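You operate a simulated robot arm through the tools that you are given. There is no shell and no other tool.

The job below is to be done with a simulated two-armed robot. You get a single attempt, and the scene is never put back.

Task
Pick up the large blue cup with one hand, pass it to the other hand and put it on the shelf under the wooden counter. Set down upright: large blue cup.

Only the result counts: the job must be done as asked and must still hold three seconds after the hand-in. Knocking over, shifting, dropping, spilling or breaking anything else fails it.

Robot
Two 7-joint arms with four-finger grippers on one trunk, on a base that moves. Base frame: it is fixed to the floor where the robot stands at the start and does not move with it; the origin is under the middle of the robot, x ahead of it, y to its left, z up; the surface under the hand at the start is at about z = 0.85. Readings come in m, rad, newtons and seconds.
The left shoulder is at the start at [0.04, 0.181, 1.229], the right one opposite. With the tool pointing down near the work surface each hand reaches from about 0.3 to 0.82 m from the robot's upright axis, wherever it stands, measured 20 degrees to its own side. Places, roughly: large blue cup (10x10x12 cm) [0.7, 0.1, 0.9]; shelf under the wooden counter [0.5, 0.1, 0.3]. Payload 3.67 kg a hand.
The tool frame of a hand sits at the grasp point between the pads (the TCP): z along the fingers, y along the line on which they close. The tips reach 0.028 m beyond it. The gripper opens to 0.112 m; its body begins 0.073 m behind the TCP.
Orientation is told as [roll, pitch, yaw] about the base's x, y, z axes, in that order, counted from this pose: with the fingers straight down and closing along the base's y, the tool's x points along the base's -x, its y along +y and its z along -z.

Tools
- The arms move only by the tool arm_command. It takes "left_steps", "right_steps" or both (then of equal length, played together; a hand with none holds still); each is a list of rows, each an object (a shift or turn left out is 0, a gripper value left out holds the last) with "linear": the shift along the base's x, y, z in m, a list of three; "rotation": the turn, a rotation vector about the base's x, y, z in degrees, a list of three; "grip": the gripper command, from -1 (shut) to 1 (fully open), values between in proportion. In form: [{"linear": [tx, ty, tz], "rotation": [ax, ay, az], "grip": grip}, ...]. A call has 1 to 20 rows; each row is the pose to reach, as a shift and turn from the pose commanded when the call began. A row lasts 0.2 s, in which the tool goes at most 0.05 m and 0.15 rad; a call with a longer step from one row to the next is refused whole, and so is a gripper value outside its range. Where a pose cannot be reached the arm comes as near as it can. A force on the tool above 40 N (or 10 N above the force at the start of the call, whichever is more), or a blocked arm, ends the call early, and 0.2 s more pass. The fingers move at their own pace (about 0.0724 m/s each) and stop on an object; they squeeze with about 34 N. The grip force told is the motor's: it shows also when the fingers shut on nothing. Time passes only in rows, and 0.2 s behind the last, so rows that repeat a pose let the fingers close. The reply holds the time, the measured pose of the TCP, the force on the tool along the base axes, the opening and the grip force, in the units named above and with some noise, with the torque about the TCP (base axes, N m) and any sound that the robot's microphone picked up.
- Cameras (640 x 400 px; columns grow to the right, rows downward): "scene" is now at [0.0947, -0.0214, 1.433]; the picture's right is [-0.28, -0.96, 0.00], its down [-0.74, 0.22, -0.64] and it looks along [0.61, -0.18, -0.77] (base axes); focal length 218 px, centre (320, 200). "left" rides on the left gripper at [0.06, 0.018, -0.104] in its tool frame; the picture's right is [-0.29, 0.96, 0.00], its down [-0.80, -0.24, -0.55] and it looks along [-0.53, -0.16, 0.83] (tool axes); focal length 234 px, centre (320, 200). "right" rides on the right gripper at [0.06, -0.018, -0.104] in its tool frame; the picture's right is [0.29, 0.96, 0.00], its down [-0.80, 0.24, -0.55] and it looks along [-0.53, 0.16, 0.83] (tool axes); focal length 234 px, centre (320, 200).
- camera(camera): a new picture of that camera. No time passes.
- raise_lower(by): moves the trunk up (or, below 0, down) by that many m; the arms and the scene camera ride with it, the base frame stays. It gives what a move gives, with no picture.
- base_move(legs): drives the robot by 1 to 6 legs, each [ahead, left, turn to the left] in m, m and rad, along the robot's own axes; the way and the turn of a leg run together, so that a leg with both is an arc; at most 1.5 m and 3.142 rad a leg. The arms and the cameras ride along, it lands a little off, and it stops where it bumps. It gives what a move gives.
- head_to(pan, tilt): turns the head with the scene camera to pan (to the left, within 1.501 rad either way) and tilt (down, from -0.506 to 1.204), counted from straight ahead of the robot. It gives what a move gives.
- measure_at(camera, pixels): for up to 12 pixels [column, row] of the newest picture of that camera ("zoom" is the newest enlarged one), the place [x, y, z] in the base frame of the surface seen there, good to about 0.003 m. No time passes.
- zoom(camera, box): a new picture of the part [left, top, right, bottom] of that camera's present view, enlarged. No time passes.
- hand_in(): hands the job in; it is judged then, once.

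Leave the grippers open and the arms clear of the work at the hand-in unless told otherwise.

The tools are called after "Emit:" as name(argument=value, ...) on one line, values as JSON. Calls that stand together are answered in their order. arm_command: Moves the arms, as the interface text tells. Its arguments: {"type":"object","properties":{"left_steps":{"type":"array","items":{"type":"object","properties":{"linear":{"type":"array","items":{"type":"number"}},"rotation":{"type":"array","items":{"type":"number"}},"grip":{"type":"number"}}}},"right_steps":{"type":"array","items":{"type":"object","properties":{"linear":{"type":"array","items":{"type":"number"}},"rotation":{"type":"array","items":{"type":"number"}},"grip":{"type":"number"}}}}},"required":[]} The other tools are called the same way: raise_lower (by) moves the trunk up or down; base_move (legs) drives the base; head_to (pan, tilt) turns the head that bears the scene camera; camera (camera) takes a picture; measure_at (camera, pixels) gives the place of the surface under pixels of a picture; zoom (camera, box) takes an enlarged picture of a part of a camera's view; hand_in () hands the job in.

At the start:

```text
t: 0.0
left_tool_pos: [0.5061, 0.0258, 1.1014]
left_ee_rot: [0.0, 0.0, 0.0]
left_ft_force: [0.5, -0.8, -0.1]
left_moment: [0.0, 0.0, 0.03]
left_gripper_width: 0.112
left_grasp_force: 0.1
right_tool_pos: [0.4288, -0.3348, 1.1406]
right_ee_rot: [0.0, 0.0, 0.0]
right_ft_force: [-0.6, 0.3, 0.2]
right_moment: [-0.01, 0.0, -0.02]
right_gripper_width: 0.112
right_grasp_force: 0.0
trunk travel left (down, up): [-0.35, 0.164]
robot x, y, heading: [-0.0017, 0.0016, -0.002]
head pan, tilt (commanded): [-0.288, 0.876]
```

scene: 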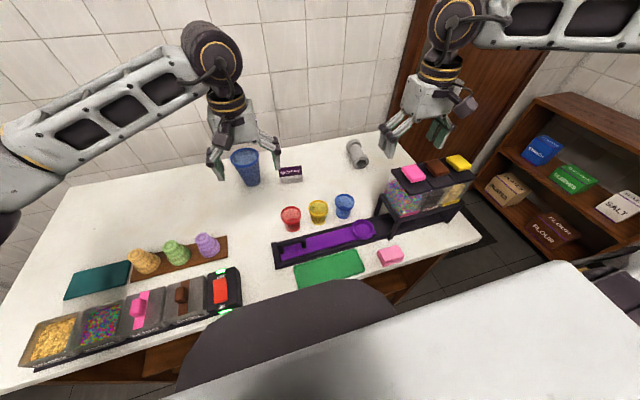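
right: 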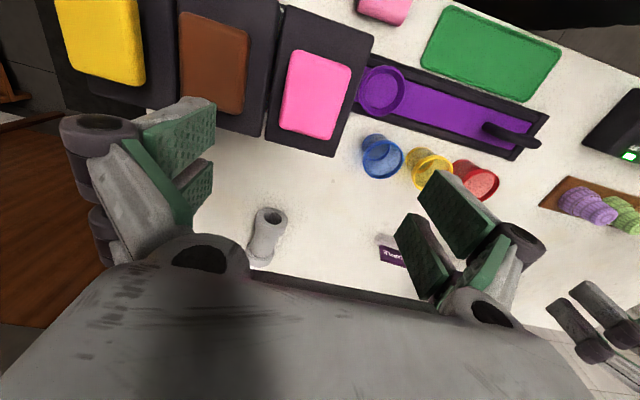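
left: 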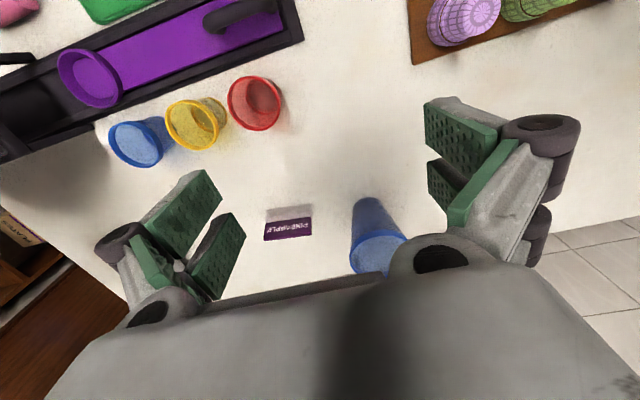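

I see the large blue cup at about pixel (245,167) in the scene picture, on the white counter. I'll zoom in on it first and measure the cup and the things around it.

Emit:
zoom(camera="scene", box=[180, 110, 400, 250])

Emit:
measure_at(camera="scene", pixels=[[245, 153], [245, 170], [250, 187], [232, 155], [259, 155], [290, 174], [290, 215], [320, 208], [344, 204], [300, 140], [60, 200], [470, 230]])

```text
2.86 times, centred on (290, 180) of scene
```

zoom: 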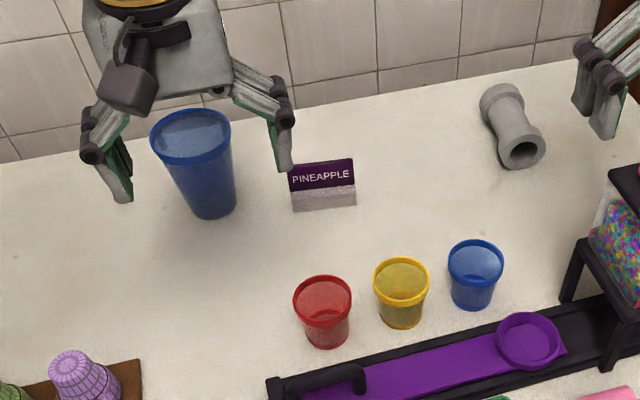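

```text
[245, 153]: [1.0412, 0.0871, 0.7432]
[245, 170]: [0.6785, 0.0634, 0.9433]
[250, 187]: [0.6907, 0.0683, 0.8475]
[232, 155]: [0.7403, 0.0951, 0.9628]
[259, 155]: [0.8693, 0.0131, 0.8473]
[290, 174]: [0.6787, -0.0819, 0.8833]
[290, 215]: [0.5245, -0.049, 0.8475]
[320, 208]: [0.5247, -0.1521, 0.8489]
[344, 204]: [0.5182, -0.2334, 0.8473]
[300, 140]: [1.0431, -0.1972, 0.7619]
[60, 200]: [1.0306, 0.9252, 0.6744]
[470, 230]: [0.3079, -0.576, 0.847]
```

The cup is partly see-through, so some readings went past it. I'll measure its rim and sides in the zoomed picture.

Emit:
measure_at(camera="zoom", pixels=[[155, 145], [190, 160], [228, 130], [190, 111], [190, 180], [210, 216], [182, 200], [235, 205], [215, 190], [230, 175], [292, 205], [354, 203]])

Emit:
camera(camera="left")

Emit:
head_to(pan=0.2, tilt=1.2)

```text
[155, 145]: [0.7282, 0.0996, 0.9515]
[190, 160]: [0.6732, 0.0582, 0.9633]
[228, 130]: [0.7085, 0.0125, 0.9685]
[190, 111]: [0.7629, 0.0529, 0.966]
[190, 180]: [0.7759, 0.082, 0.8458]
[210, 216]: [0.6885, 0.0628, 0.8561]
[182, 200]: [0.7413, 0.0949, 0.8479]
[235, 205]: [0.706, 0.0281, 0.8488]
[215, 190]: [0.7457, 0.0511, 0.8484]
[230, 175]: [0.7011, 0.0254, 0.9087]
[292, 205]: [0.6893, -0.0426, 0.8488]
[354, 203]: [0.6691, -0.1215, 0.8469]
```

```text
taken
```

left: 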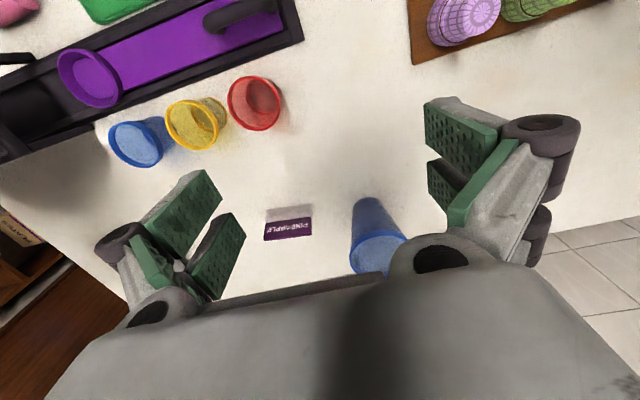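

```text
t: 0.9
left_tool_pos: [0.5059, 0.0264, 1.1009]
left_ee_rot: [0.001, 0.0, 0.001]
left_ft_force: [0.5, -0.6, -0.2]
left_moment: [0.0, -0.01, -0.01]
left_gripper_width: 0.1123
left_grasp_force: 0.1
right_tool_pos: [0.4281, -0.3334, 1.1408]
right_ee_rot: [0.0, 0.0, -0.001]
right_ft_force: [-0.4, 0.1, 0.2]
right_moment: [0.01, 0.03, 0.01]
right_gripper_width: 0.1123
right_grasp_force: 0.0
trunk travel left (down, up): [-0.35, 0.164]
robot x, y, heading: [0.0007, -0.002, -0.002]
head pan, tilt (commanded): [0.201, 1.201]
```

The cup's rim is centred at about (0.718, 0.056), with its top at z≈0.968 and a diameter of about 0.09. Next I need to see the counter front and the shelf under it, so I'll look down in front of the robot.

Emit:
camera(camera="scene")

```text
taken
```

scene: 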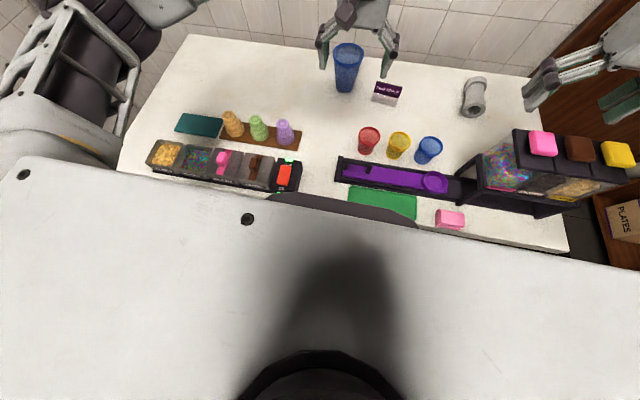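

The robot's body hides the counter front from here. I'll measure the tall dispenser on the right (lids at about (543,143)), the counter's edges, and the other items, so I know what height is safe.

Emit:
measure_at(camera="scene", pixels=[[543, 143], [580, 148], [617, 153], [240, 190], [120, 170], [185, 40], [545, 240], [233, 115], [222, 155], [388, 85], [475, 85], [430, 140]])

Emit:
zoom(camera="scene", box=[260, 0, 480, 140])

```text
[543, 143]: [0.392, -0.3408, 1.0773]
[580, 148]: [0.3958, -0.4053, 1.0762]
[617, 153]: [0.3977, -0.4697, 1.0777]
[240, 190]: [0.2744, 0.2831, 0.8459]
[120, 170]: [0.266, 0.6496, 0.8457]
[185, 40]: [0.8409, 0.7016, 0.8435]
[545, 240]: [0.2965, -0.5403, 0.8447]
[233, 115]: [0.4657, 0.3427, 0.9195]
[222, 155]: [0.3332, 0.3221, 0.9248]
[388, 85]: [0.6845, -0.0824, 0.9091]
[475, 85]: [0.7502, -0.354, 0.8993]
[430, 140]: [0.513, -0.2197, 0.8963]
```

```text
2.86 times, centred on (370, 70) of scene
```

zoom: 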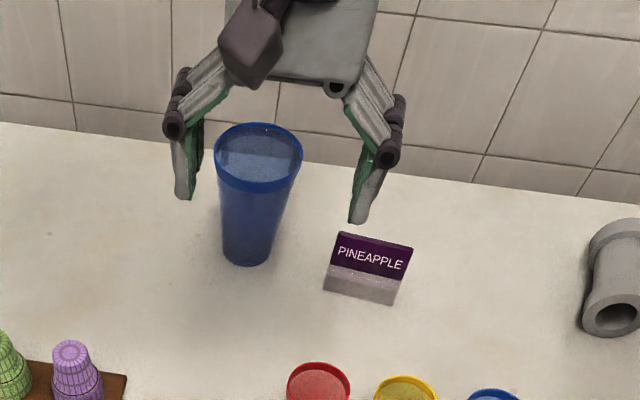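

The counter top is at z≈0.847, running from x≈0.27 to 0.85, and the dispenser lids reach z≈1.08. Before I plan the pass I need the finger sizes, so I'll measure the pads in the left camera picture.

Emit:
measure_at(camera="left", pixels=[[428, 105], [494, 128], [487, 160], [430, 135], [432, 168], [430, 190], [450, 195], [455, 220], [515, 145], [545, 125], [208, 178], [240, 220]])

Emit:
zoom(camera="left", box=[380, 60, 620, 300])

```text
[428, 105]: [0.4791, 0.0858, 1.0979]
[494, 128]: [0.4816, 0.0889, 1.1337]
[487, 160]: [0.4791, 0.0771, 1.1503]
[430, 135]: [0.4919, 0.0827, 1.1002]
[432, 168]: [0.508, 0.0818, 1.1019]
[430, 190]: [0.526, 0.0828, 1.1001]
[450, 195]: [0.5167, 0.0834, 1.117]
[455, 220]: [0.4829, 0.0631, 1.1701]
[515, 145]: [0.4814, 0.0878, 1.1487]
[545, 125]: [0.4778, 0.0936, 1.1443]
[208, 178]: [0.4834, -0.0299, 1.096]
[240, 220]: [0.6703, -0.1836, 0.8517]
```

```text
1.67 times, centred on (500, 180) of left
```

zoom: 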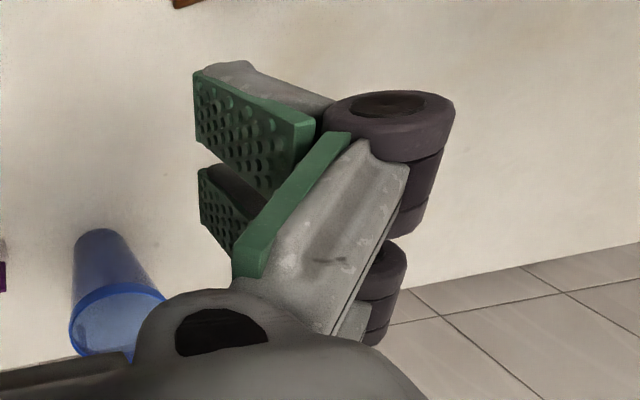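

Each finger pair is about 0.055 m wide, and the pads sit near the TCP height when the gripper is open. My plan has three parts:
- The left hand grips the cup's rim from above, closing along y.
- The right hand then takes the lower part from the robot's side, with its fingers pointing forward and a little down.
- The right hand puts the cup on the shelf.

First I'll move the left hand over the cup at its present height.

Emit:
arm_command(left_steps=[{"linear": [0.04, 0.005, 0.01], "grip": 1}, {"linear": [0.085, 0.012, 0.02], "grip": 1}, {"linear": [0.13, 0.018, 0.02], "grip": 1}, {"linear": [0.175, 0.025, 0.02], "grip": 1}, {"linear": [0.215, 0.03, 0.02], "grip": 1}, {"linear": [0.215, 0.03, 0.02], "grip": 1}])

Emit:
camera(camera="left")

Emit:
zoom(camera="scene", box=[260, 0, 480, 140])

```text
t: 2.3
left_tool_pos: [0.7202, 0.0595, 1.1246]
left_ee_rot: [-0.001, 0.001, -0.001]
left_ft_force: [0.0, 0.1, -0.7]
left_moment: [-0.03, 0.01, -0.02]
left_gripper_width: 0.112
left_grasp_force: 0.1
right_tool_pos: [0.428, -0.3339, 1.1401]
right_ee_rot: [0.0, 0.0, 0.0]
right_ft_force: [-0.5, 0.9, 0.8]
right_moment: [-0.04, 0.01, 0.0]
right_gripper_width: 0.112
right_grasp_force: 0.1
trunk travel left (down, up): [-0.35, 0.164]
robot x, y, heading: [-0.005, -0.0002, -0.002]
head pan, tilt (commanded): [0.201, 1.201]
```

```text
taken
```

left: 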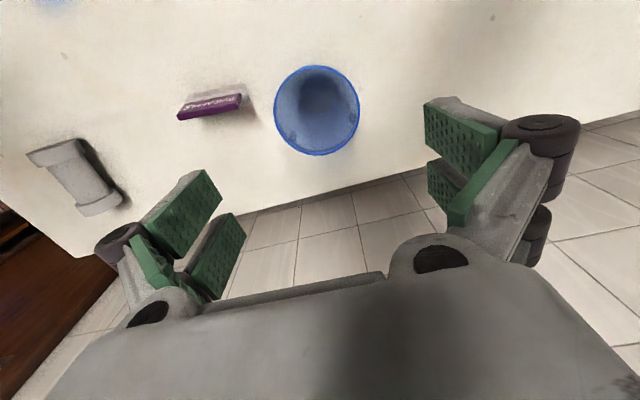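

```text
2.86 times, centred on (370, 70) of scene
```

zoom: 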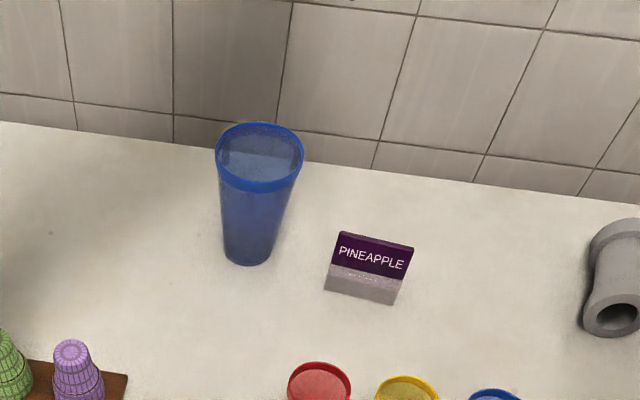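

The cup is empty and fully visible now: in the left picture its rim is centred near (316,110), and the scene view is clear too. I'll measure the rim in both pictures.

Emit:
measure_at(camera="left", pixels=[[275, 112], [358, 110], [316, 68], [318, 154], [287, 80], [346, 80], [287, 140], [348, 142], [320, 90], [178, 116], [240, 97], [240, 110]])

Emit:
measure_at(camera="zoom", pixels=[[218, 152], [301, 152], [258, 125], [255, 188], [226, 178], [290, 180], [224, 215], [250, 215], [280, 215], [226, 250], [250, 260], [272, 245]])

```text
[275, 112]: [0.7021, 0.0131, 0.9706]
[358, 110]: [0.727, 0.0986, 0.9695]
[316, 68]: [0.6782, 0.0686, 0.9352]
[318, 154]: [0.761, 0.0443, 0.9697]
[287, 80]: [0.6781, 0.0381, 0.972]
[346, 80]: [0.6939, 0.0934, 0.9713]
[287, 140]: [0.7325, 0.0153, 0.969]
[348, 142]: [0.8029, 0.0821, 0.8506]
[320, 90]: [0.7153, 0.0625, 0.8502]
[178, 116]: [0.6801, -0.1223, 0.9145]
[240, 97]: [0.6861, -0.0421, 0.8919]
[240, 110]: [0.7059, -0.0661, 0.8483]
```

```text
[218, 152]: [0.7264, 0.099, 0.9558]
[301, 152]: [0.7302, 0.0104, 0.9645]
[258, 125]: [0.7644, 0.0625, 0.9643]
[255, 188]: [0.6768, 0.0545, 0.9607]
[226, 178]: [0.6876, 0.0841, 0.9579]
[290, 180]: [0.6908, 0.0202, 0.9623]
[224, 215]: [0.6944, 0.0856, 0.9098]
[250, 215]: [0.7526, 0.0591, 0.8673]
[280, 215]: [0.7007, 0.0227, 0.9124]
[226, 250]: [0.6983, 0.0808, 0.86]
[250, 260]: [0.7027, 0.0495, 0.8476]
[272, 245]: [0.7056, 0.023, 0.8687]
```

The rim is centred at (0.720, 0.0555) with a radius of about 0.0445, the top is at z≈0.970, and the bottom is at 0.8475. I'll lower the open left hand to about (0.732, 0.0555, 0.950), so the fingers only overlap the rim region, and check before closing.

Emit:
arm_command(left_steps=[{"linear": [0.012, -0.002, -0.02], "grip": 1}, {"linear": [0.012, -0.002, -0.06], "grip": 1}, {"linear": [0.012, -0.002, -0.1], "grip": 1}, {"linear": [0.012, -0.002, -0.14], "grip": 1}, {"linear": [0.012, -0.002, -0.173], "grip": 1}, {"linear": [0.012, -0.002, -0.173], "grip": 1}])

Emit:
camera(camera="left")

Emit:
zoom(camera="scene", box=[260, 0, 480, 140])

```text
t: 3.7
left_tool_pos: [0.733, 0.0548, 0.9525]
left_ee_rot: [0.002, 0.0, 0.001]
left_ft_force: [0.5, 0.1, -0.2]
left_moment: [0.01, 0.01, 0.02]
left_gripper_width: 0.1119
left_grasp_force: 0.0
right_tool_pos: [0.4277, -0.3347, 1.141]
right_ee_rot: [0.0, 0.002, -0.001]
right_ft_force: [-0.1, -1.4, -0.3]
right_moment: [-0.02, -0.01, 0.01]
right_gripper_width: 0.1118
right_grasp_force: 0.1
trunk travel left (down, up): [-0.35, 0.164]
robot x, y, heading: [0.0029, -0.0012, 0.004]
head pan, tilt (commanded): [0.201, 1.201]
```

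```text
taken
```

left: 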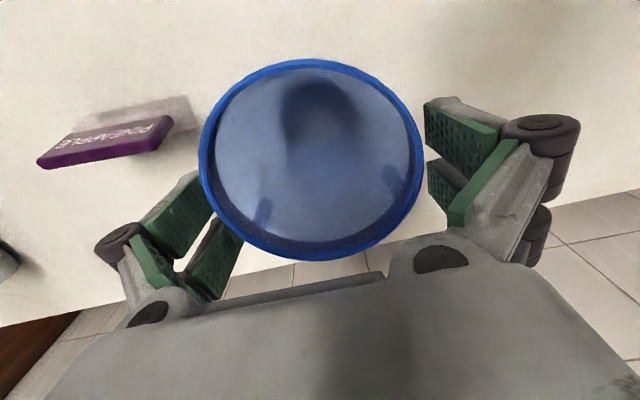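

```text
2.86 times, centred on (370, 70) of scene
```

zoom: 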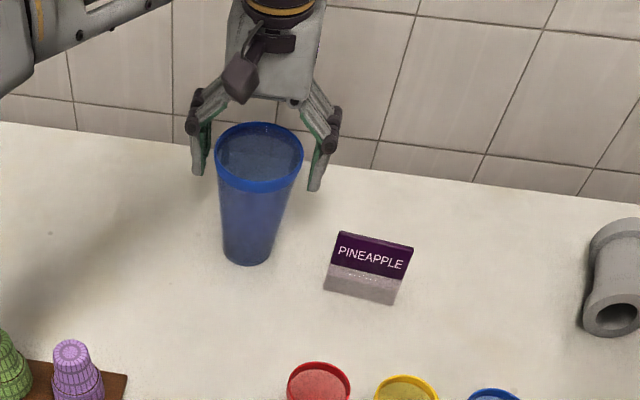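

The fingers straddle the rim evenly and stay clear of the sign. I'll close the left gripper, holding the pose.

Emit:
arm_command(left_steps=[{"linear": [0, 0, 0], "grip": -1}, {"linear": [0, 0, 0], "grip": -1}, {"linear": [0, 0, 0], "grip": -1}, {"linear": [0, 0, 0], "grip": -1}])

Emit:
camera(camera="left")

Emit:
zoom(camera="scene", box=[260, 0, 480, 140])

```text
t: 4.7
left_tool_pos: [0.7321, 0.0557, 0.9525]
left_ee_rot: [0.001, 0.0, 0.0]
left_ft_force: [-0.6, 0.1, 1.1]
left_moment: [-0.07, 0.02, 0.0]
left_gripper_width: 0.0888
left_grasp_force: 34.2
right_tool_pos: [0.4273, -0.3358, 1.1415]
right_ee_rot: [0.0, 0.001, 0.001]
right_ft_force: [-0.7, 0.4, -0.2]
right_moment: [-0.03, 0.0, -0.02]
right_gripper_width: 0.1118
right_grasp_force: 0.0
trunk travel left (down, up): [-0.35, 0.164]
robot x, y, heading: [0.0005, 0.0024, 0.003]
head pan, tilt (commanded): [0.201, 1.201]
```

```text
taken
```

left: 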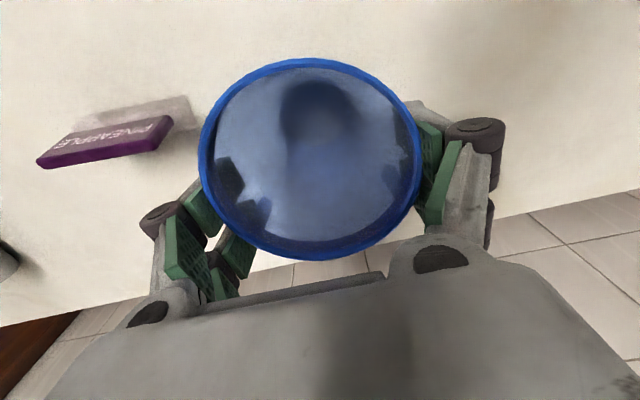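

```text
2.86 times, centred on (370, 70) of scene
```

zoom: 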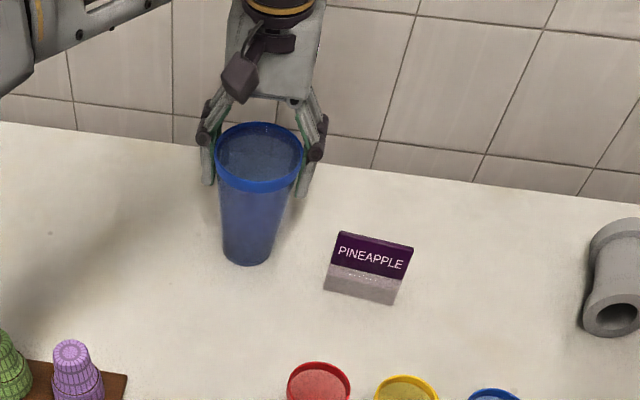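

The left hand holds the rim: width 0.0888 m and about 34 N of grip. I'll lift gently, straight up by 3 cm first, and check that the cup comes along upright.

Emit:
arm_command(left_steps=[{"linear": [0, 0, 0.01], "grip": -1}, {"linear": [0, 0, 0.02], "grip": -1}, {"linear": [0, 0, 0.03], "grip": -1}, {"linear": [0, 0, 0.03], "grip": -1}])

Emit:
camera(camera="left")

Emit:
zoom(camera="scene", box=[260, 0, 480, 140])

```text
t: 5.7
left_tool_pos: [0.7333, 0.056, 0.9805]
left_ee_rot: [-0.001, 0.001, 0.001]
left_ft_force: [-1.5, 0.2, -0.1]
left_moment: [0.04, 0.02, 0.0]
left_gripper_width: 0.0889
left_grasp_force: 34.3
right_tool_pos: [0.4281, -0.3355, 1.1409]
right_ee_rot: [0.0, -0.001, 0.0]
right_ft_force: [-0.1, 0.6, 0.4]
right_moment: [0.04, 0.01, 0.0]
right_gripper_width: 0.112
right_grasp_force: 0.1
trunk travel left (down, up): [-0.35, 0.164]
robot x, y, heading: [-0.0032, 0.0036, -0.0]
head pan, tilt (commanded): [0.201, 1.201]
```

```text
taken
```

left: 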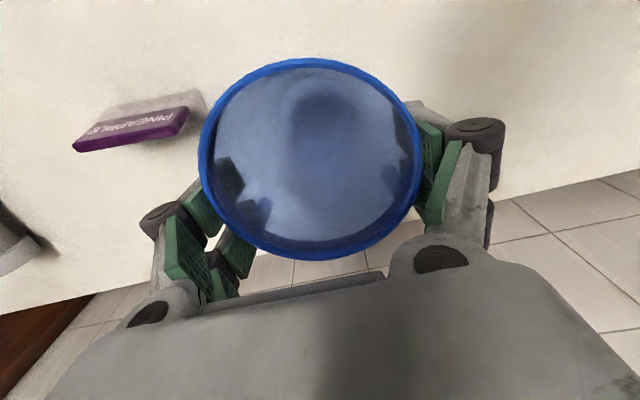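

```text
2.86 times, centred on (370, 70) of scene
```

zoom: 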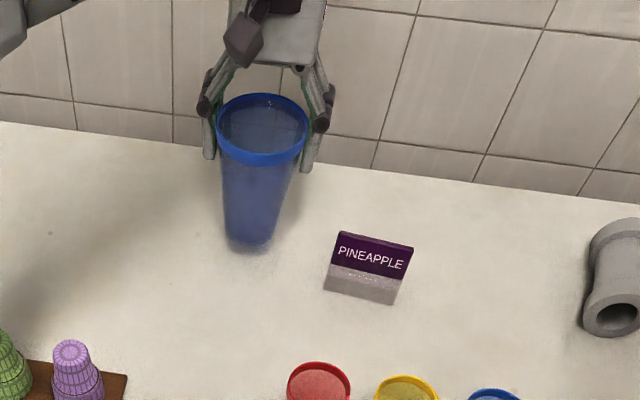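

The cup rose with the hand, upright, and hasn't shifted in the fingers. Next I'll lift it well clear, pull it back a little, and raise the right hand away from the dispenser at the same time.

Emit:
arm_command(left_steps=[{"linear": [0, 0, 0.035], "grip": -1}, {"linear": [0, 0, 0.075], "grip": -1}, {"linear": [0, 0, 0.115], "grip": -1}, {"linear": [-0.02, 0, 0.15], "grip": -1}, {"linear": [-0.05, 0, 0.18], "grip": -1}, {"linear": [-0.08, 0, 0.2], "grip": -1}, {"linear": [-0.12, 0, 0.21], "grip": -1}, {"linear": [-0.16, 0, 0.21], "grip": -1}, {"linear": [-0.19, 0, 0.21], "grip": -1}, {"linear": [-0.19, 0, 0.21], "grip": -1}], right_steps=[{"linear": [0, 0, 0.02], "grip": 1}, {"linear": [0, 0, 0.04], "grip": 1}, {"linear": [0, 0, 0.06], "grip": 1}, {"linear": [0, 0, 0.08], "grip": 1}, {"linear": [0, 0, 0.1], "grip": 1}, {"linear": [0, 0, 0.1], "grip": 1}, {"linear": [0, 0, 0.1], "grip": 1}, {"linear": [0, 0, 0.1], "grip": 1}, {"linear": [0, 0, 0.1], "grip": 1}, {"linear": [0, 0, 0.1], "grip": 1}])

Emit:
camera(camera="scene")

```text
t: 7.9
left_tool_pos: [0.5427, 0.055, 1.1907]
left_ee_rot: [0.0, 0.0, -0.001]
left_ft_force: [0.8, 0.6, 0.4]
left_moment: [0.01, 0.01, -0.01]
left_gripper_width: 0.0886
left_grasp_force: 33.3
right_tool_pos: [0.4288, -0.3342, 1.2406]
right_ee_rot: [0.001, 0.001, 0.0]
right_ft_force: [-0.3, -0.6, -0.5]
right_moment: [0.01, -0.03, -0.02]
right_gripper_width: 0.1121
right_grasp_force: 0.0
trunk travel left (down, up): [-0.35, 0.164]
robot x, y, heading: [-0.0001, -0.0028, 0.002]
head pan, tilt (commanded): [0.201, 1.201]
```

```text
taken
```

scene: 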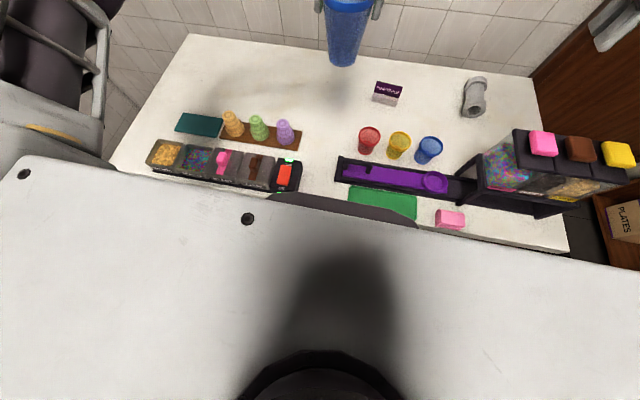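

The cup is safely up. Before I back away I'll look to both sides to see how much floor is free.

Emit:
head_to(pan=1.5, tilt=0.6)

Emit:
camera(camera="scene")

Emit:
head_to(pan=-1.5, tilt=0.6)

Emit:
camera(camera="scene")

```text
t: 9.4
left_tool_pos: [0.5434, 0.054, 1.1896]
left_ee_rot: [-0.001, 0.001, -0.001]
left_ft_force: [-0.8, -0.7, -0.4]
left_moment: [-0.03, 0.02, 0.01]
left_gripper_width: 0.0891
left_grasp_force: 34.1
right_tool_pos: [0.4296, -0.3353, 1.24]
right_ee_rot: [-0.001, 0.001, -0.001]
right_ft_force: [-0.6, 0.0, 0.2]
right_moment: [0.01, 0.01, -0.01]
right_gripper_width: 0.1119
right_grasp_force: 0.1
trunk travel left (down, up): [-0.35, 0.164]
robot x, y, heading: [0.0027, -0.0007, -0.001]
head pan, tilt (commanded): [1.499, 0.6]
```

```text
taken
```

scene: 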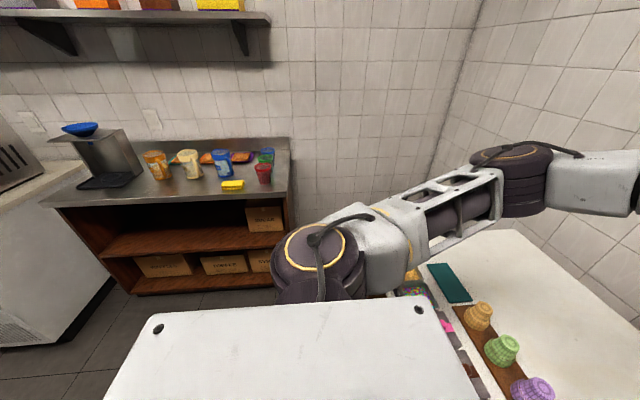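

```text
t: 12.0
left_tool_pos: [0.543, 0.0549, 1.1898]
left_ee_rot: [-0.001, -0.001, 0.001]
left_ft_force: [-0.1, 0.3, -0.1]
left_moment: [0.0, 0.03, 0.01]
left_gripper_width: 0.0888
left_grasp_force: 34.5
right_tool_pos: [0.4288, -0.3353, 1.2402]
right_ee_rot: [0.0, 0.0, -0.001]
right_ft_force: [0.0, -0.6, 0.1]
right_moment: [0.01, 0.0, 0.02]
right_gripper_width: 0.1119
right_grasp_force: 0.2
trunk travel left (down, up): [-0.35, 0.164]
robot x, y, heading: [-0.0004, 0.0015, -0.0]
head pan, tilt (commanded): [-1.499, 0.6]
```

```text
taken
```

scene: 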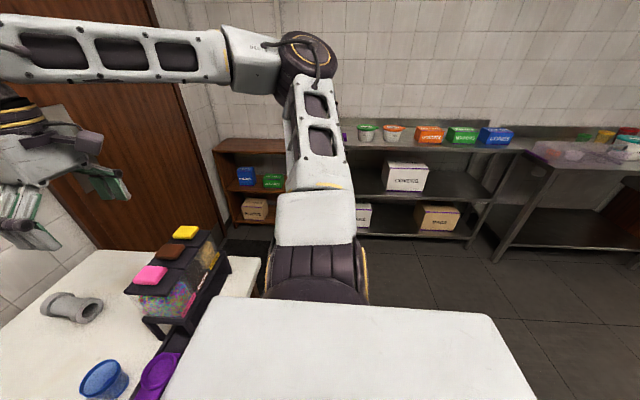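

The counter we stand at is the one with the wooden body. I'll measure some floor points and furniture edges on the right side to see how far back I can go.

Emit:
measure_at(camera="scene", pixels=[[450, 270], [520, 300], [600, 300], [560, 360], [635, 380], [500, 250], [635, 170], [620, 250], [540, 150], [410, 245]])

Emit:
head_to(pan=1.5, tilt=0.3)

Emit:
camera(camera="scene")

```text
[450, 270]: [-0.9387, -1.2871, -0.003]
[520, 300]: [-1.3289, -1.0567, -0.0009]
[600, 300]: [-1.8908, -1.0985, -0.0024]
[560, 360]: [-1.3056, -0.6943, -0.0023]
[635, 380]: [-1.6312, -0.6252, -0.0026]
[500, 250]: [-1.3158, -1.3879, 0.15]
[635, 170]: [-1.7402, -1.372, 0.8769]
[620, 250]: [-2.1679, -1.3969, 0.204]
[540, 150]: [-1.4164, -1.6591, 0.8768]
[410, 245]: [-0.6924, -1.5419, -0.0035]
```

```text
t: 14.6
left_tool_pos: [0.5423, 0.0547, 1.1912]
left_ee_rot: [0.0, -0.001, 0.0]
left_ft_force: [0.1, 0.5, -0.8]
left_moment: [0.01, 0.01, 0.02]
left_gripper_width: 0.0887
left_grasp_force: 33.8
right_tool_pos: [0.4279, -0.3344, 1.2406]
right_ee_rot: [0.001, 0.0, 0.0]
right_ft_force: [0.7, 0.9, 0.0]
right_moment: [0.01, -0.02, 0.02]
right_gripper_width: 0.1119
right_grasp_force: 0.1
trunk travel left (down, up): [-0.35, 0.164]
robot x, y, heading: [0.0023, -0.0022, -0.002]
head pan, tilt (commanded): [1.499, 0.3]
```

```text
taken
```

scene: 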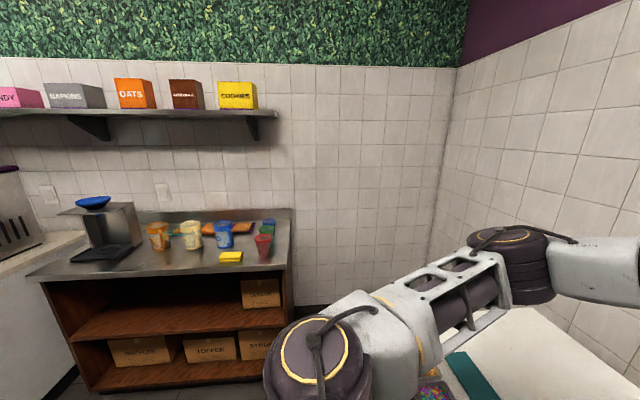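

The floor is free on the right to beyond x=-1.6. I'll measure the left side too, then back away with the cup.

Emit:
measure_at(camera="scene", pixels=[[40, 280], [160, 290], [280, 280], [60, 240], [60, 330], [180, 395], [90, 390]])

Emit:
base_move(legs=[[-0.5, 0, 0]])

Emit:
head_to(pan=0.0, tilt=0.9)

Emit:
camera(camera="scene")

```text
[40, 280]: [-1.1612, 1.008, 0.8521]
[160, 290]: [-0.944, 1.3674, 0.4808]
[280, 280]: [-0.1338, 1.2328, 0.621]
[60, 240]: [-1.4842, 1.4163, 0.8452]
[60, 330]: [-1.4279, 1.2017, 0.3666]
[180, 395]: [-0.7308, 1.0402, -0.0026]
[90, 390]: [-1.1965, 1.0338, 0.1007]
```

```text
t: 17.6
left_tool_pos: [0.0484, 0.0593, 1.1896]
left_ee_rot: [-0.002, 0.0, 0.018]
left_ft_force: [-0.4, 0.2, -0.6]
left_moment: [-0.01, 0.01, -0.01]
left_gripper_width: 0.0888
left_grasp_force: 33.8
right_tool_pos: [-0.0602, -0.3322, 1.241]
right_ee_rot: [-0.001, 0.0, 0.017]
right_ft_force: [0.3, 0.4, -0.3]
right_moment: [0.0, -0.01, 0.0]
right_gripper_width: 0.1121
right_grasp_force: 0.0
trunk travel left (down, up): [-0.35, 0.164]
robot x, y, heading: [-0.4947, -0.0083, 0.017]
head pan, tilt (commanded): [1.499, 0.3]
```

```text
t: 19.2
left_tool_pos: [0.0479, 0.0607, 1.1894]
left_ee_rot: [0.001, 0.0, 0.018]
left_ft_force: [0.1, -0.5, -1.6]
left_moment: [-0.01, 0.0, 0.03]
left_gripper_width: 0.0887
left_grasp_force: 34.0
right_tool_pos: [-0.0609, -0.3329, 1.2404]
right_ee_rot: [0.002, 0.0, 0.015]
right_ft_force: [-0.4, -0.1, -0.2]
right_moment: [0.03, 0.0, 0.02]
right_gripper_width: 0.112
right_grasp_force: 0.2
trunk travel left (down, up): [-0.35, 0.164]
robot x, y, heading: [-0.4928, -0.0052, 0.021]
head pan, tilt (commanded): [0.0, 0.901]
```

```text
taken
```

scene: 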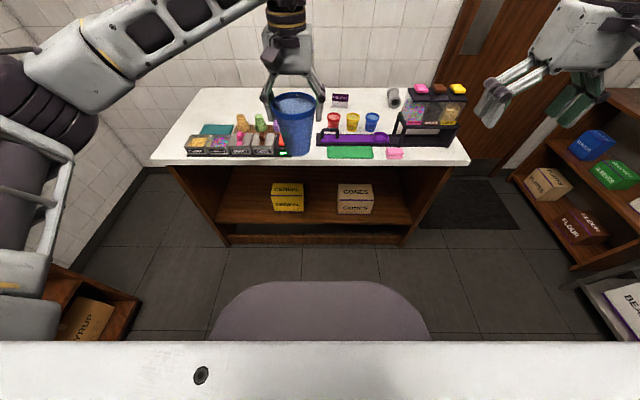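

Now the open shelf under the counter is in view, with two boxes on it: CEREAL at (288,197) and CONES at (355,198). I'll zoom in and measure the shelf, the boxes and the counter edge.

Emit:
zoom(camera="scene", box=[160, 130, 480, 260])

Emit:
measure_at(camera="scene", pixels=[[240, 200], [240, 218], [320, 218], [320, 200], [390, 218], [390, 195], [320, 222], [230, 240], [390, 238], [288, 205], [355, 208], [320, 160]])

```text
2.00 times, centred on (320, 195) of scene
```

zoom: 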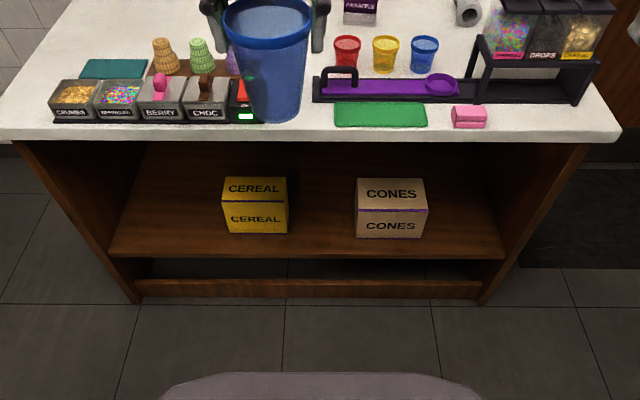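

```text
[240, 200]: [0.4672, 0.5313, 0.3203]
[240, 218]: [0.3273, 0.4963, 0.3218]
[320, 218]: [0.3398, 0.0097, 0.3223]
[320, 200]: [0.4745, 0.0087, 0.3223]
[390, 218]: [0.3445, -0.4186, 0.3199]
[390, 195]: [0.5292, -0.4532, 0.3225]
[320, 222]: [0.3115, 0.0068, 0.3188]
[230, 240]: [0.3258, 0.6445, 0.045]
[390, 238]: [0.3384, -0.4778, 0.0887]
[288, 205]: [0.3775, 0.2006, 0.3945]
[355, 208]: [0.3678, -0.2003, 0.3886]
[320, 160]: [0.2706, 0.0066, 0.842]
```

The shelf board is at z≈0.321 and its front edge is at x≈0.30. I'll measure the boxes' inner edges and the counter's underside to find the free space between them.

Emit:
measure_at(camera="zoom", pixels=[[285, 228], [285, 205], [287, 182], [360, 232], [360, 212], [358, 183], [300, 240], [330, 200], [320, 175], [330, 255], [130, 240], [490, 245]])

Emit:
measure_at(camera="scene", pixels=[[296, 100], [280, 103], [312, 103], [296, 150], [300, 130], [200, 163], [300, 163], [320, 166], [430, 165], [182, 175], [415, 240], [268, 95]])

```text
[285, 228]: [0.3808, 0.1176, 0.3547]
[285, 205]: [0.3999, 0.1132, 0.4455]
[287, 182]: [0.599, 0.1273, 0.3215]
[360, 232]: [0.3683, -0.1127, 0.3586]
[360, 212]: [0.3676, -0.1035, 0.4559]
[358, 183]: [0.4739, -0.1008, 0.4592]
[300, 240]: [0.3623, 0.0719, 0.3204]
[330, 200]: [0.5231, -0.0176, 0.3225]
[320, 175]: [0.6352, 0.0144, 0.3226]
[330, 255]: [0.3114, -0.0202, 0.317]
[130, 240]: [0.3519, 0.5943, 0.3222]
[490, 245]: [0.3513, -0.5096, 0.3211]
```

```text
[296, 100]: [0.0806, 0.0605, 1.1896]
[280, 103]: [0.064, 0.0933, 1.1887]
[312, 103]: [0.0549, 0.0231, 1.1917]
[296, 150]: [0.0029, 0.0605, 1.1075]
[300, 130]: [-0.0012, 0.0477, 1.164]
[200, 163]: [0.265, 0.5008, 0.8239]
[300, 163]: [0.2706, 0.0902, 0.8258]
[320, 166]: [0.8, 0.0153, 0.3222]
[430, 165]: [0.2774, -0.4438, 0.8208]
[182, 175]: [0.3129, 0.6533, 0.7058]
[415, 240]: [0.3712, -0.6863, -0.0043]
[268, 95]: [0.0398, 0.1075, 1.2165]
```

Here's what the measurements show:
- **Boxes:** CEREAL starts at y≈0.115 and CONES at y≈-0.10, both with fronts at x≈0.37. There's a free gap about 0.21 m wide around y≈0.008.
- **Placing spot:** I'll put the cup at about (0.365, 0.008), with the shelf at z≈0.3215.

First comes the pass. I'll turn the right hand so its fingers point forward and 25° below level, out to the side of the cup.

Emit:
arm_command(right_steps=[{"linear": [0.015, 0.0, 0.0], "rotation": [0, -8.1, 0], "grip": 1}, {"linear": [0.03, 0.0, -0.01], "rotation": [0, -16.2, 0], "grip": 1}, {"linear": [0.045, 0.0, -0.02], "rotation": [0, -24.4, 0], "grip": 1}, {"linear": [0.06, 0.0, -0.03], "rotation": [0, -32.5, 0], "grip": 1}, {"linear": [0.075, 0.0, -0.04], "rotation": [0, -40.6, 0], "grip": 1}, {"linear": [0.09, 0.0, -0.05], "rotation": [0, -48.8, 0], "grip": 1}, {"linear": [0.1, 0.0, -0.05], "rotation": [0, -56.9, 0], "grip": 1}, {"linear": [0.11, 0.0, -0.05], "rotation": [0, -65, 0], "grip": 1}, {"linear": [0.11, 0.0, -0.05], "rotation": [0, -65, 0], "grip": 1}, {"linear": [0.11, 0.0, -0.05], "rotation": [0, -65, 0], "grip": 1}])

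Emit:
camera(camera="scene")

Emit:
camera(camera="right")

```text
t: 21.4
left_tool_pos: [0.0478, 0.0597, 1.1914]
left_ee_rot: [0.0, 0.0, 0.017]
left_ft_force: [0.3, -1.0, -0.8]
left_moment: [-0.03, 0.0, 0.0]
left_gripper_width: 0.0888
left_grasp_force: 34.1
right_tool_pos: [0.0506, -0.332, 1.191]
right_ee_rot: [-0.036, -1.134, 0.038]
right_ft_force: [0.5, -0.5, -0.5]
right_moment: [0.0, 0.01, 0.01]
right_gripper_width: 0.1119
right_grasp_force: 0.0
trunk travel left (down, up): [-0.35, 0.164]
robot x, y, heading: [-0.4942, -0.0045, 0.013]
head pan, tilt (commanded): [0.0, 0.901]
```

```text
taken
```

scene: 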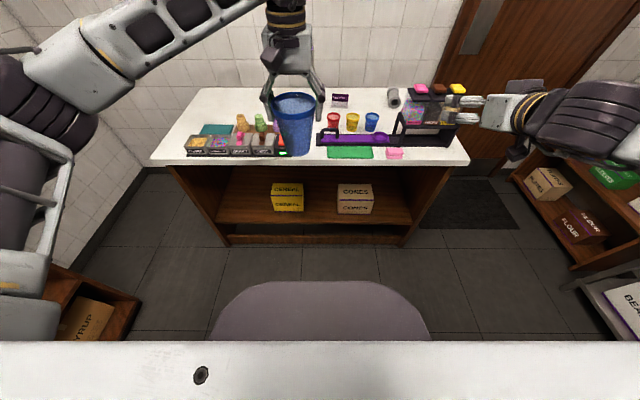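

```text
taken
```

right: 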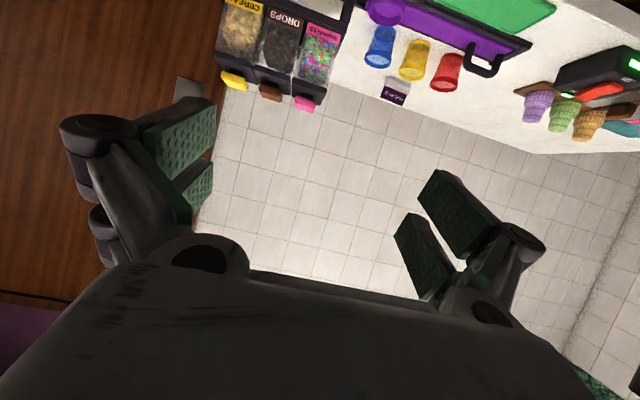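

The right hand reached the tilted pose cleanly. I'll move the cup 0.1 m forward with the left hand to make room, then zoom in to check where the cup sits in the hand.

Emit:
arm_command(left_steps=[{"linear": [0.03, 0, 0], "grip": -1}, {"linear": [0.06, 0, 0], "grip": -1}, {"linear": [0.085, 0, 0], "grip": -1}, {"linear": [0.1, 0, 0], "grip": -1}, {"linear": [0.1, 0, 0], "grip": -1}], right_steps=[{"linear": [-0.01, 0, 0], "grip": 1}, {"linear": [-0.02, 0, 0], "grip": 1}, {"linear": [-0.03, 0, 0], "grip": 1}, {"linear": [-0.042, 0, 0], "grip": 1}, {"linear": [-0.042, 0, 0], "grip": 1}])

Emit:
zoom(camera="scene", box=[220, 40, 400, 160])

```text
t: 22.6
left_tool_pos: [0.148, 0.0619, 1.1904]
left_ee_rot: [0.0, 0.0, 0.016]
left_ft_force: [0.6, 0.6, -0.1]
left_moment: [0.0, 0.0, -0.01]
left_gripper_width: 0.0891
left_grasp_force: 33.7
right_tool_pos: [0.033, -0.3352, 1.1928]
right_ee_rot: [-0.034, -1.135, 0.039]
right_ft_force: [0.8, 0.0, 0.5]
right_moment: [0.02, -0.03, 0.02]
right_gripper_width: 0.1122
right_grasp_force: 0.0
right hand out of reach, approached as far as the arm can: row 2, 3, 4, 5
trunk travel left (down, up): [-0.35, 0.164]
robot x, y, heading: [-0.4955, -0.0008, 0.02]
head pan, tilt (commanded): [0.0, 0.901]
```

```text
3.33 times, centred on (310, 100) of scene
```

zoom: 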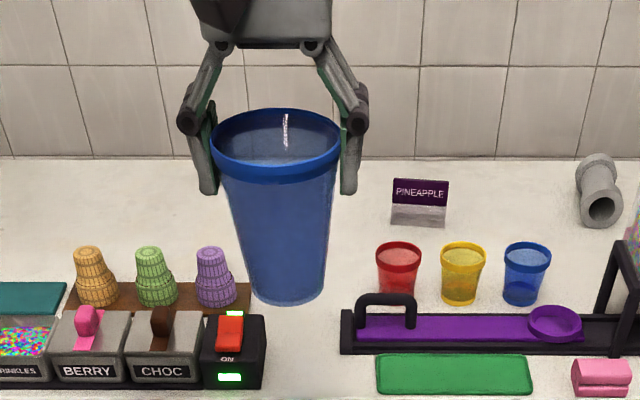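

The right arm couldn't fold back any further there and stopped at x=0.033. So I'll move the pass spot another 0.05 m forward and bring the right hand sideways behind the cup. First I'll measure the cup's rim and bottom in this zoom.

Emit:
measure_at(camera="zoom", pixels=[[275, 178], [215, 150], [337, 150], [275, 112], [288, 298], [255, 290], [320, 292], [235, 220], [332, 220], [208, 190], [350, 190], [190, 122]])

```text
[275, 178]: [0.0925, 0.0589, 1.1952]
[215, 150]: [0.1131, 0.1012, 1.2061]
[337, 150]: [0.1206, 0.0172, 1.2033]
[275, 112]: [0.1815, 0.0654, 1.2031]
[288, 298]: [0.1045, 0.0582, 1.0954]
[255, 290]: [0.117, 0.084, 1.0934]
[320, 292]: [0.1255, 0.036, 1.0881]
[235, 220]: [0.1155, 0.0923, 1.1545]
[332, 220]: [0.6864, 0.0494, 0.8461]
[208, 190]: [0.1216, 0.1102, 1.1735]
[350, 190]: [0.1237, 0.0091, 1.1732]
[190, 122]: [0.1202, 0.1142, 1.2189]
```

The cup sits straight in the left hand: rim z≈1.207, bottom≈1.086, and the left fingertips reach down to z≈1.172. The right hand must grip below those, so I'll use a flatter 15° tilt. Now I'll move the cup 0.05 m further forward, and bring the right hand slightly forward and turn it a further 10°.

Emit:
arm_command(left_steps=[{"linear": [0.02, 0, 0], "grip": -1}, {"linear": [0.04, 0, 0], "grip": -1}, {"linear": [0.05, 0, 0], "grip": -1}, {"linear": [0.05, 0, 0], "grip": -1}], right_steps=[{"linear": [0.02, 0.02, 0], "rotation": [0, -3.3, 0], "grip": 1}, {"linear": [0.03, 0.04, -0.01], "rotation": [0, -6.6, 0], "grip": 1}, {"linear": [0.042, 0.06, -0.02], "rotation": [0, -10, 0], "grip": 1}, {"linear": [0.042, 0.06, -0.028], "rotation": [0, -10, 0], "grip": 1}])

Emit:
camera(camera="scene")

```text
t: 23.6
left_tool_pos: [0.1969, 0.0598, 1.1918]
left_ee_rot: [-0.001, 0.0, 0.018]
left_ft_force: [-0.5, 0.1, 0.2]
left_moment: [0.01, -0.04, 0.0]
left_gripper_width: 0.0889
left_grasp_force: 33.7
right_tool_pos: [0.0739, -0.278, 1.167]
right_ee_rot: [-0.059, -1.308, 0.061]
right_ft_force: [-0.2, -0.7, 0.2]
right_moment: [-0.04, 0.03, -0.03]
right_gripper_width: 0.1118
right_grasp_force: 0.0
trunk travel left (down, up): [-0.35, 0.164]
robot x, y, heading: [-0.4898, -0.0017, 0.021]
head pan, tilt (commanded): [0.0, 0.901]
```

```text
taken
```

scene: 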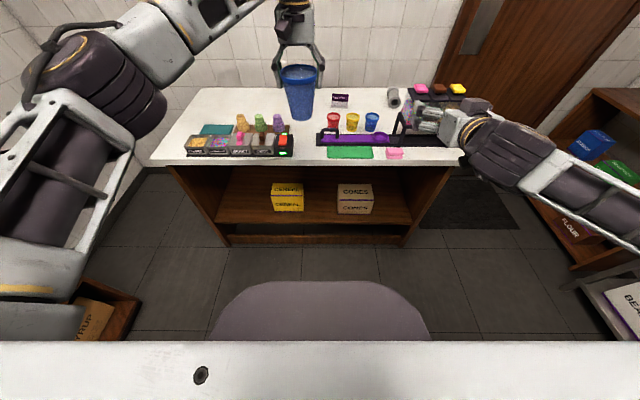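

I want a closer look at the right gripper, to see what sits on its top and bottom sides.

Emit:
zoom(camera="scene", box=[380, 60, 560, 180])

Emit:
measure_at(camera="zoom", pixels=[[120, 165], [170, 200], [130, 215], [190, 240], [260, 210], [300, 150], [360, 170], [400, 300], [220, 190], [250, 250], [340, 140], [290, 160]])

```text
3.33 times, centred on (470, 120) of scene
```

zoom: 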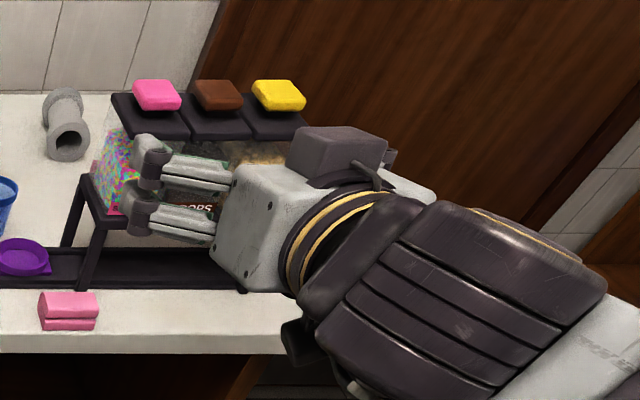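

```text
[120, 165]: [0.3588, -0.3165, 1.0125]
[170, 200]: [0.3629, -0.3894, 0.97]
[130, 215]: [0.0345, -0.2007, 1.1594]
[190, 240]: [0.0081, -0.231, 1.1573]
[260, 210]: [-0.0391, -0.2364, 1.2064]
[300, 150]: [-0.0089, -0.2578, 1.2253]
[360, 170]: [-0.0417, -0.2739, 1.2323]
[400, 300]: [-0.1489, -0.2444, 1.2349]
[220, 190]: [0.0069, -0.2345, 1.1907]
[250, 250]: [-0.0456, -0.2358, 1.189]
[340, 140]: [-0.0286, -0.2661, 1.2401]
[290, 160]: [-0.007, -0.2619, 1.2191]
```

The dark box on the right gripper sits on its upper side and tops out about 0.075 m above the TCP, which leaves clear room under the left hand. Now I'll move the right hand sideways to just behind the cup, to about (0.058, 0.060, 1.164).

Emit:
arm_command(right_steps=[{"linear": [-0.002, 0.042, 0], "grip": 1}, {"linear": [-0.004, 0.085, 0], "grip": 1}, {"linear": [-0.006, 0.128, 0], "grip": 1}, {"linear": [-0.008, 0.17, 0], "grip": 1}, {"linear": [-0.01, 0.212, -0.001], "grip": 1}, {"linear": [-0.012, 0.255, -0.002], "grip": 1}, {"linear": [-0.014, 0.297, -0.003], "grip": 1}, {"linear": [-0.016, 0.338, -0.003], "grip": 1}, {"linear": [-0.016, 0.338, -0.003], "grip": 1}])

Emit:
camera(camera="scene")

Emit:
camera(camera="right")

```text
t: 25.6
left_tool_pos: [0.1981, 0.0593, 1.1903]
left_ee_rot: [0.003, -0.001, 0.017]
left_ft_force: [0.2, -0.8, -1.0]
left_moment: [-0.01, 0.0, -0.01]
left_gripper_width: 0.0887
left_grasp_force: 34.1
right_tool_pos: [0.0563, 0.0609, 1.1656]
right_ee_rot: [-0.058, -1.309, 0.059]
right_ft_force: [-0.7, 0.2, -0.3]
right_moment: [-0.02, 0.01, 0.04]
right_gripper_width: 0.1119
right_grasp_force: 0.0
right hand out of reach, approached as far as the arm can: row 1
trunk travel left (down, up): [-0.35, 0.164]
robot x, y, heading: [-0.4924, -0.0014, 0.016]
head pan, tilt (commanded): [0.0, 0.901]
```

```text
taken
```

scene: 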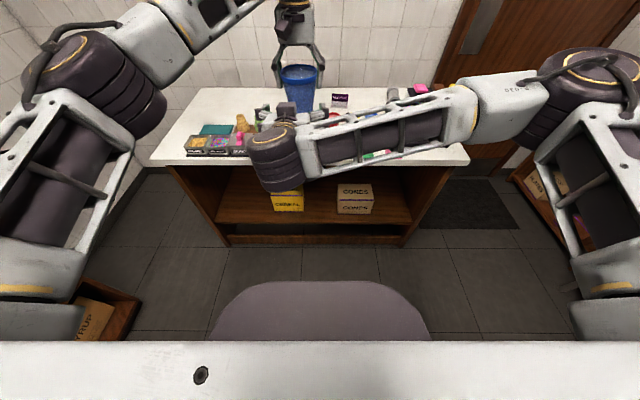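

```text
taken
```

right: 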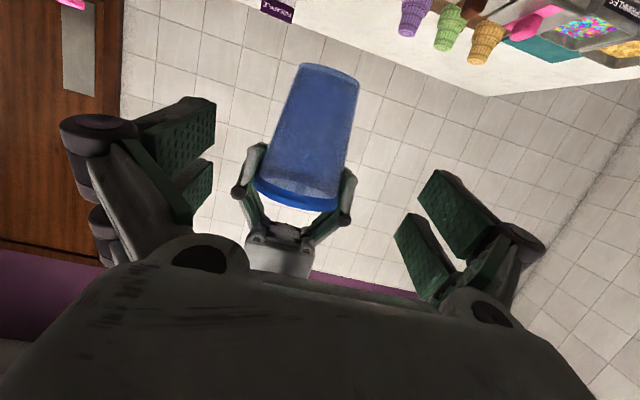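

The cup is centred between the open right fingers in the right picture (which is upside down), with the left fingertips on its rim. I'll go about two thirds of the way in along the finger direction and check the clearance.

Emit:
arm_command(right_steps=[{"linear": [0.02, 0, -0.0054], "grip": 1}, {"linear": [0.045, 0, -0.0122], "grip": 1}, {"linear": [0.07, 0, -0.019], "grip": 1}, {"linear": [0.085, -0.0005, -0.023], "grip": 1}, {"linear": [0.085, -0.0005, -0.023], "grip": 1}])

Emit:
zoom(camera="scene", box=[220, 40, 400, 160])

Emit:
camera(camera="right")

Emit:
camera(camera="left")

```text
t: 26.8
left_tool_pos: [0.1985, 0.0604, 1.1912]
left_ee_rot: [0.0, -0.001, 0.017]
left_ft_force: [-0.6, 0.8, 0.0]
left_moment: [-0.01, -0.03, -0.02]
left_gripper_width: 0.0888
left_grasp_force: 33.9
right_tool_pos: [0.1469, 0.0617, 1.1434]
right_ee_rot: [-0.062, -1.308, 0.063]
right_ft_force: [-0.2, -0.1, 0.4]
right_moment: [-0.01, 0.0, 0.02]
right_gripper_width: 0.112
right_grasp_force: 0.0
trunk travel left (down, up): [-0.35, 0.164]
robot x, y, heading: [-0.4945, -0.0067, 0.015]
head pan, tilt (commanded): [0.0, 0.901]
```

```text
3.33 times, centred on (310, 100) of scene
```

zoom: 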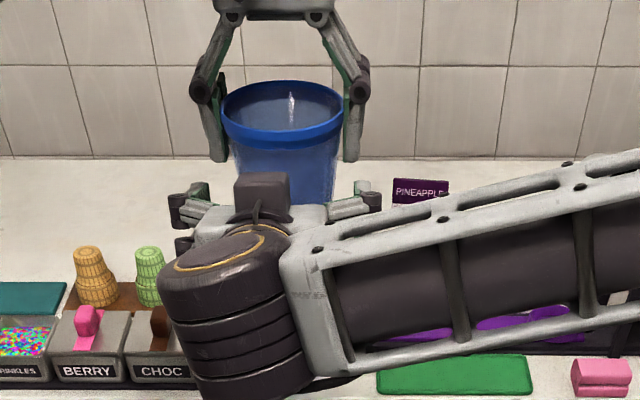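

```text
taken
```

right: 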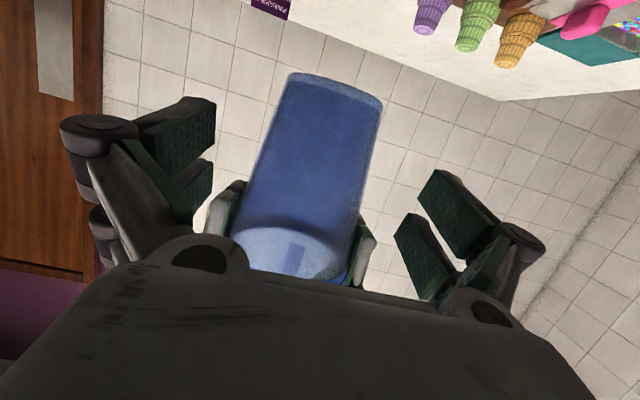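

```text
taken
```

left: 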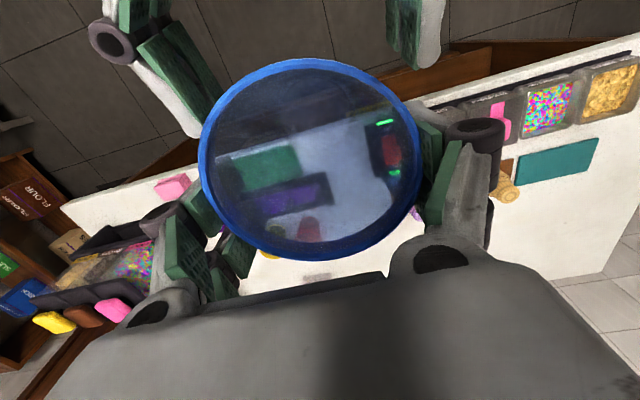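

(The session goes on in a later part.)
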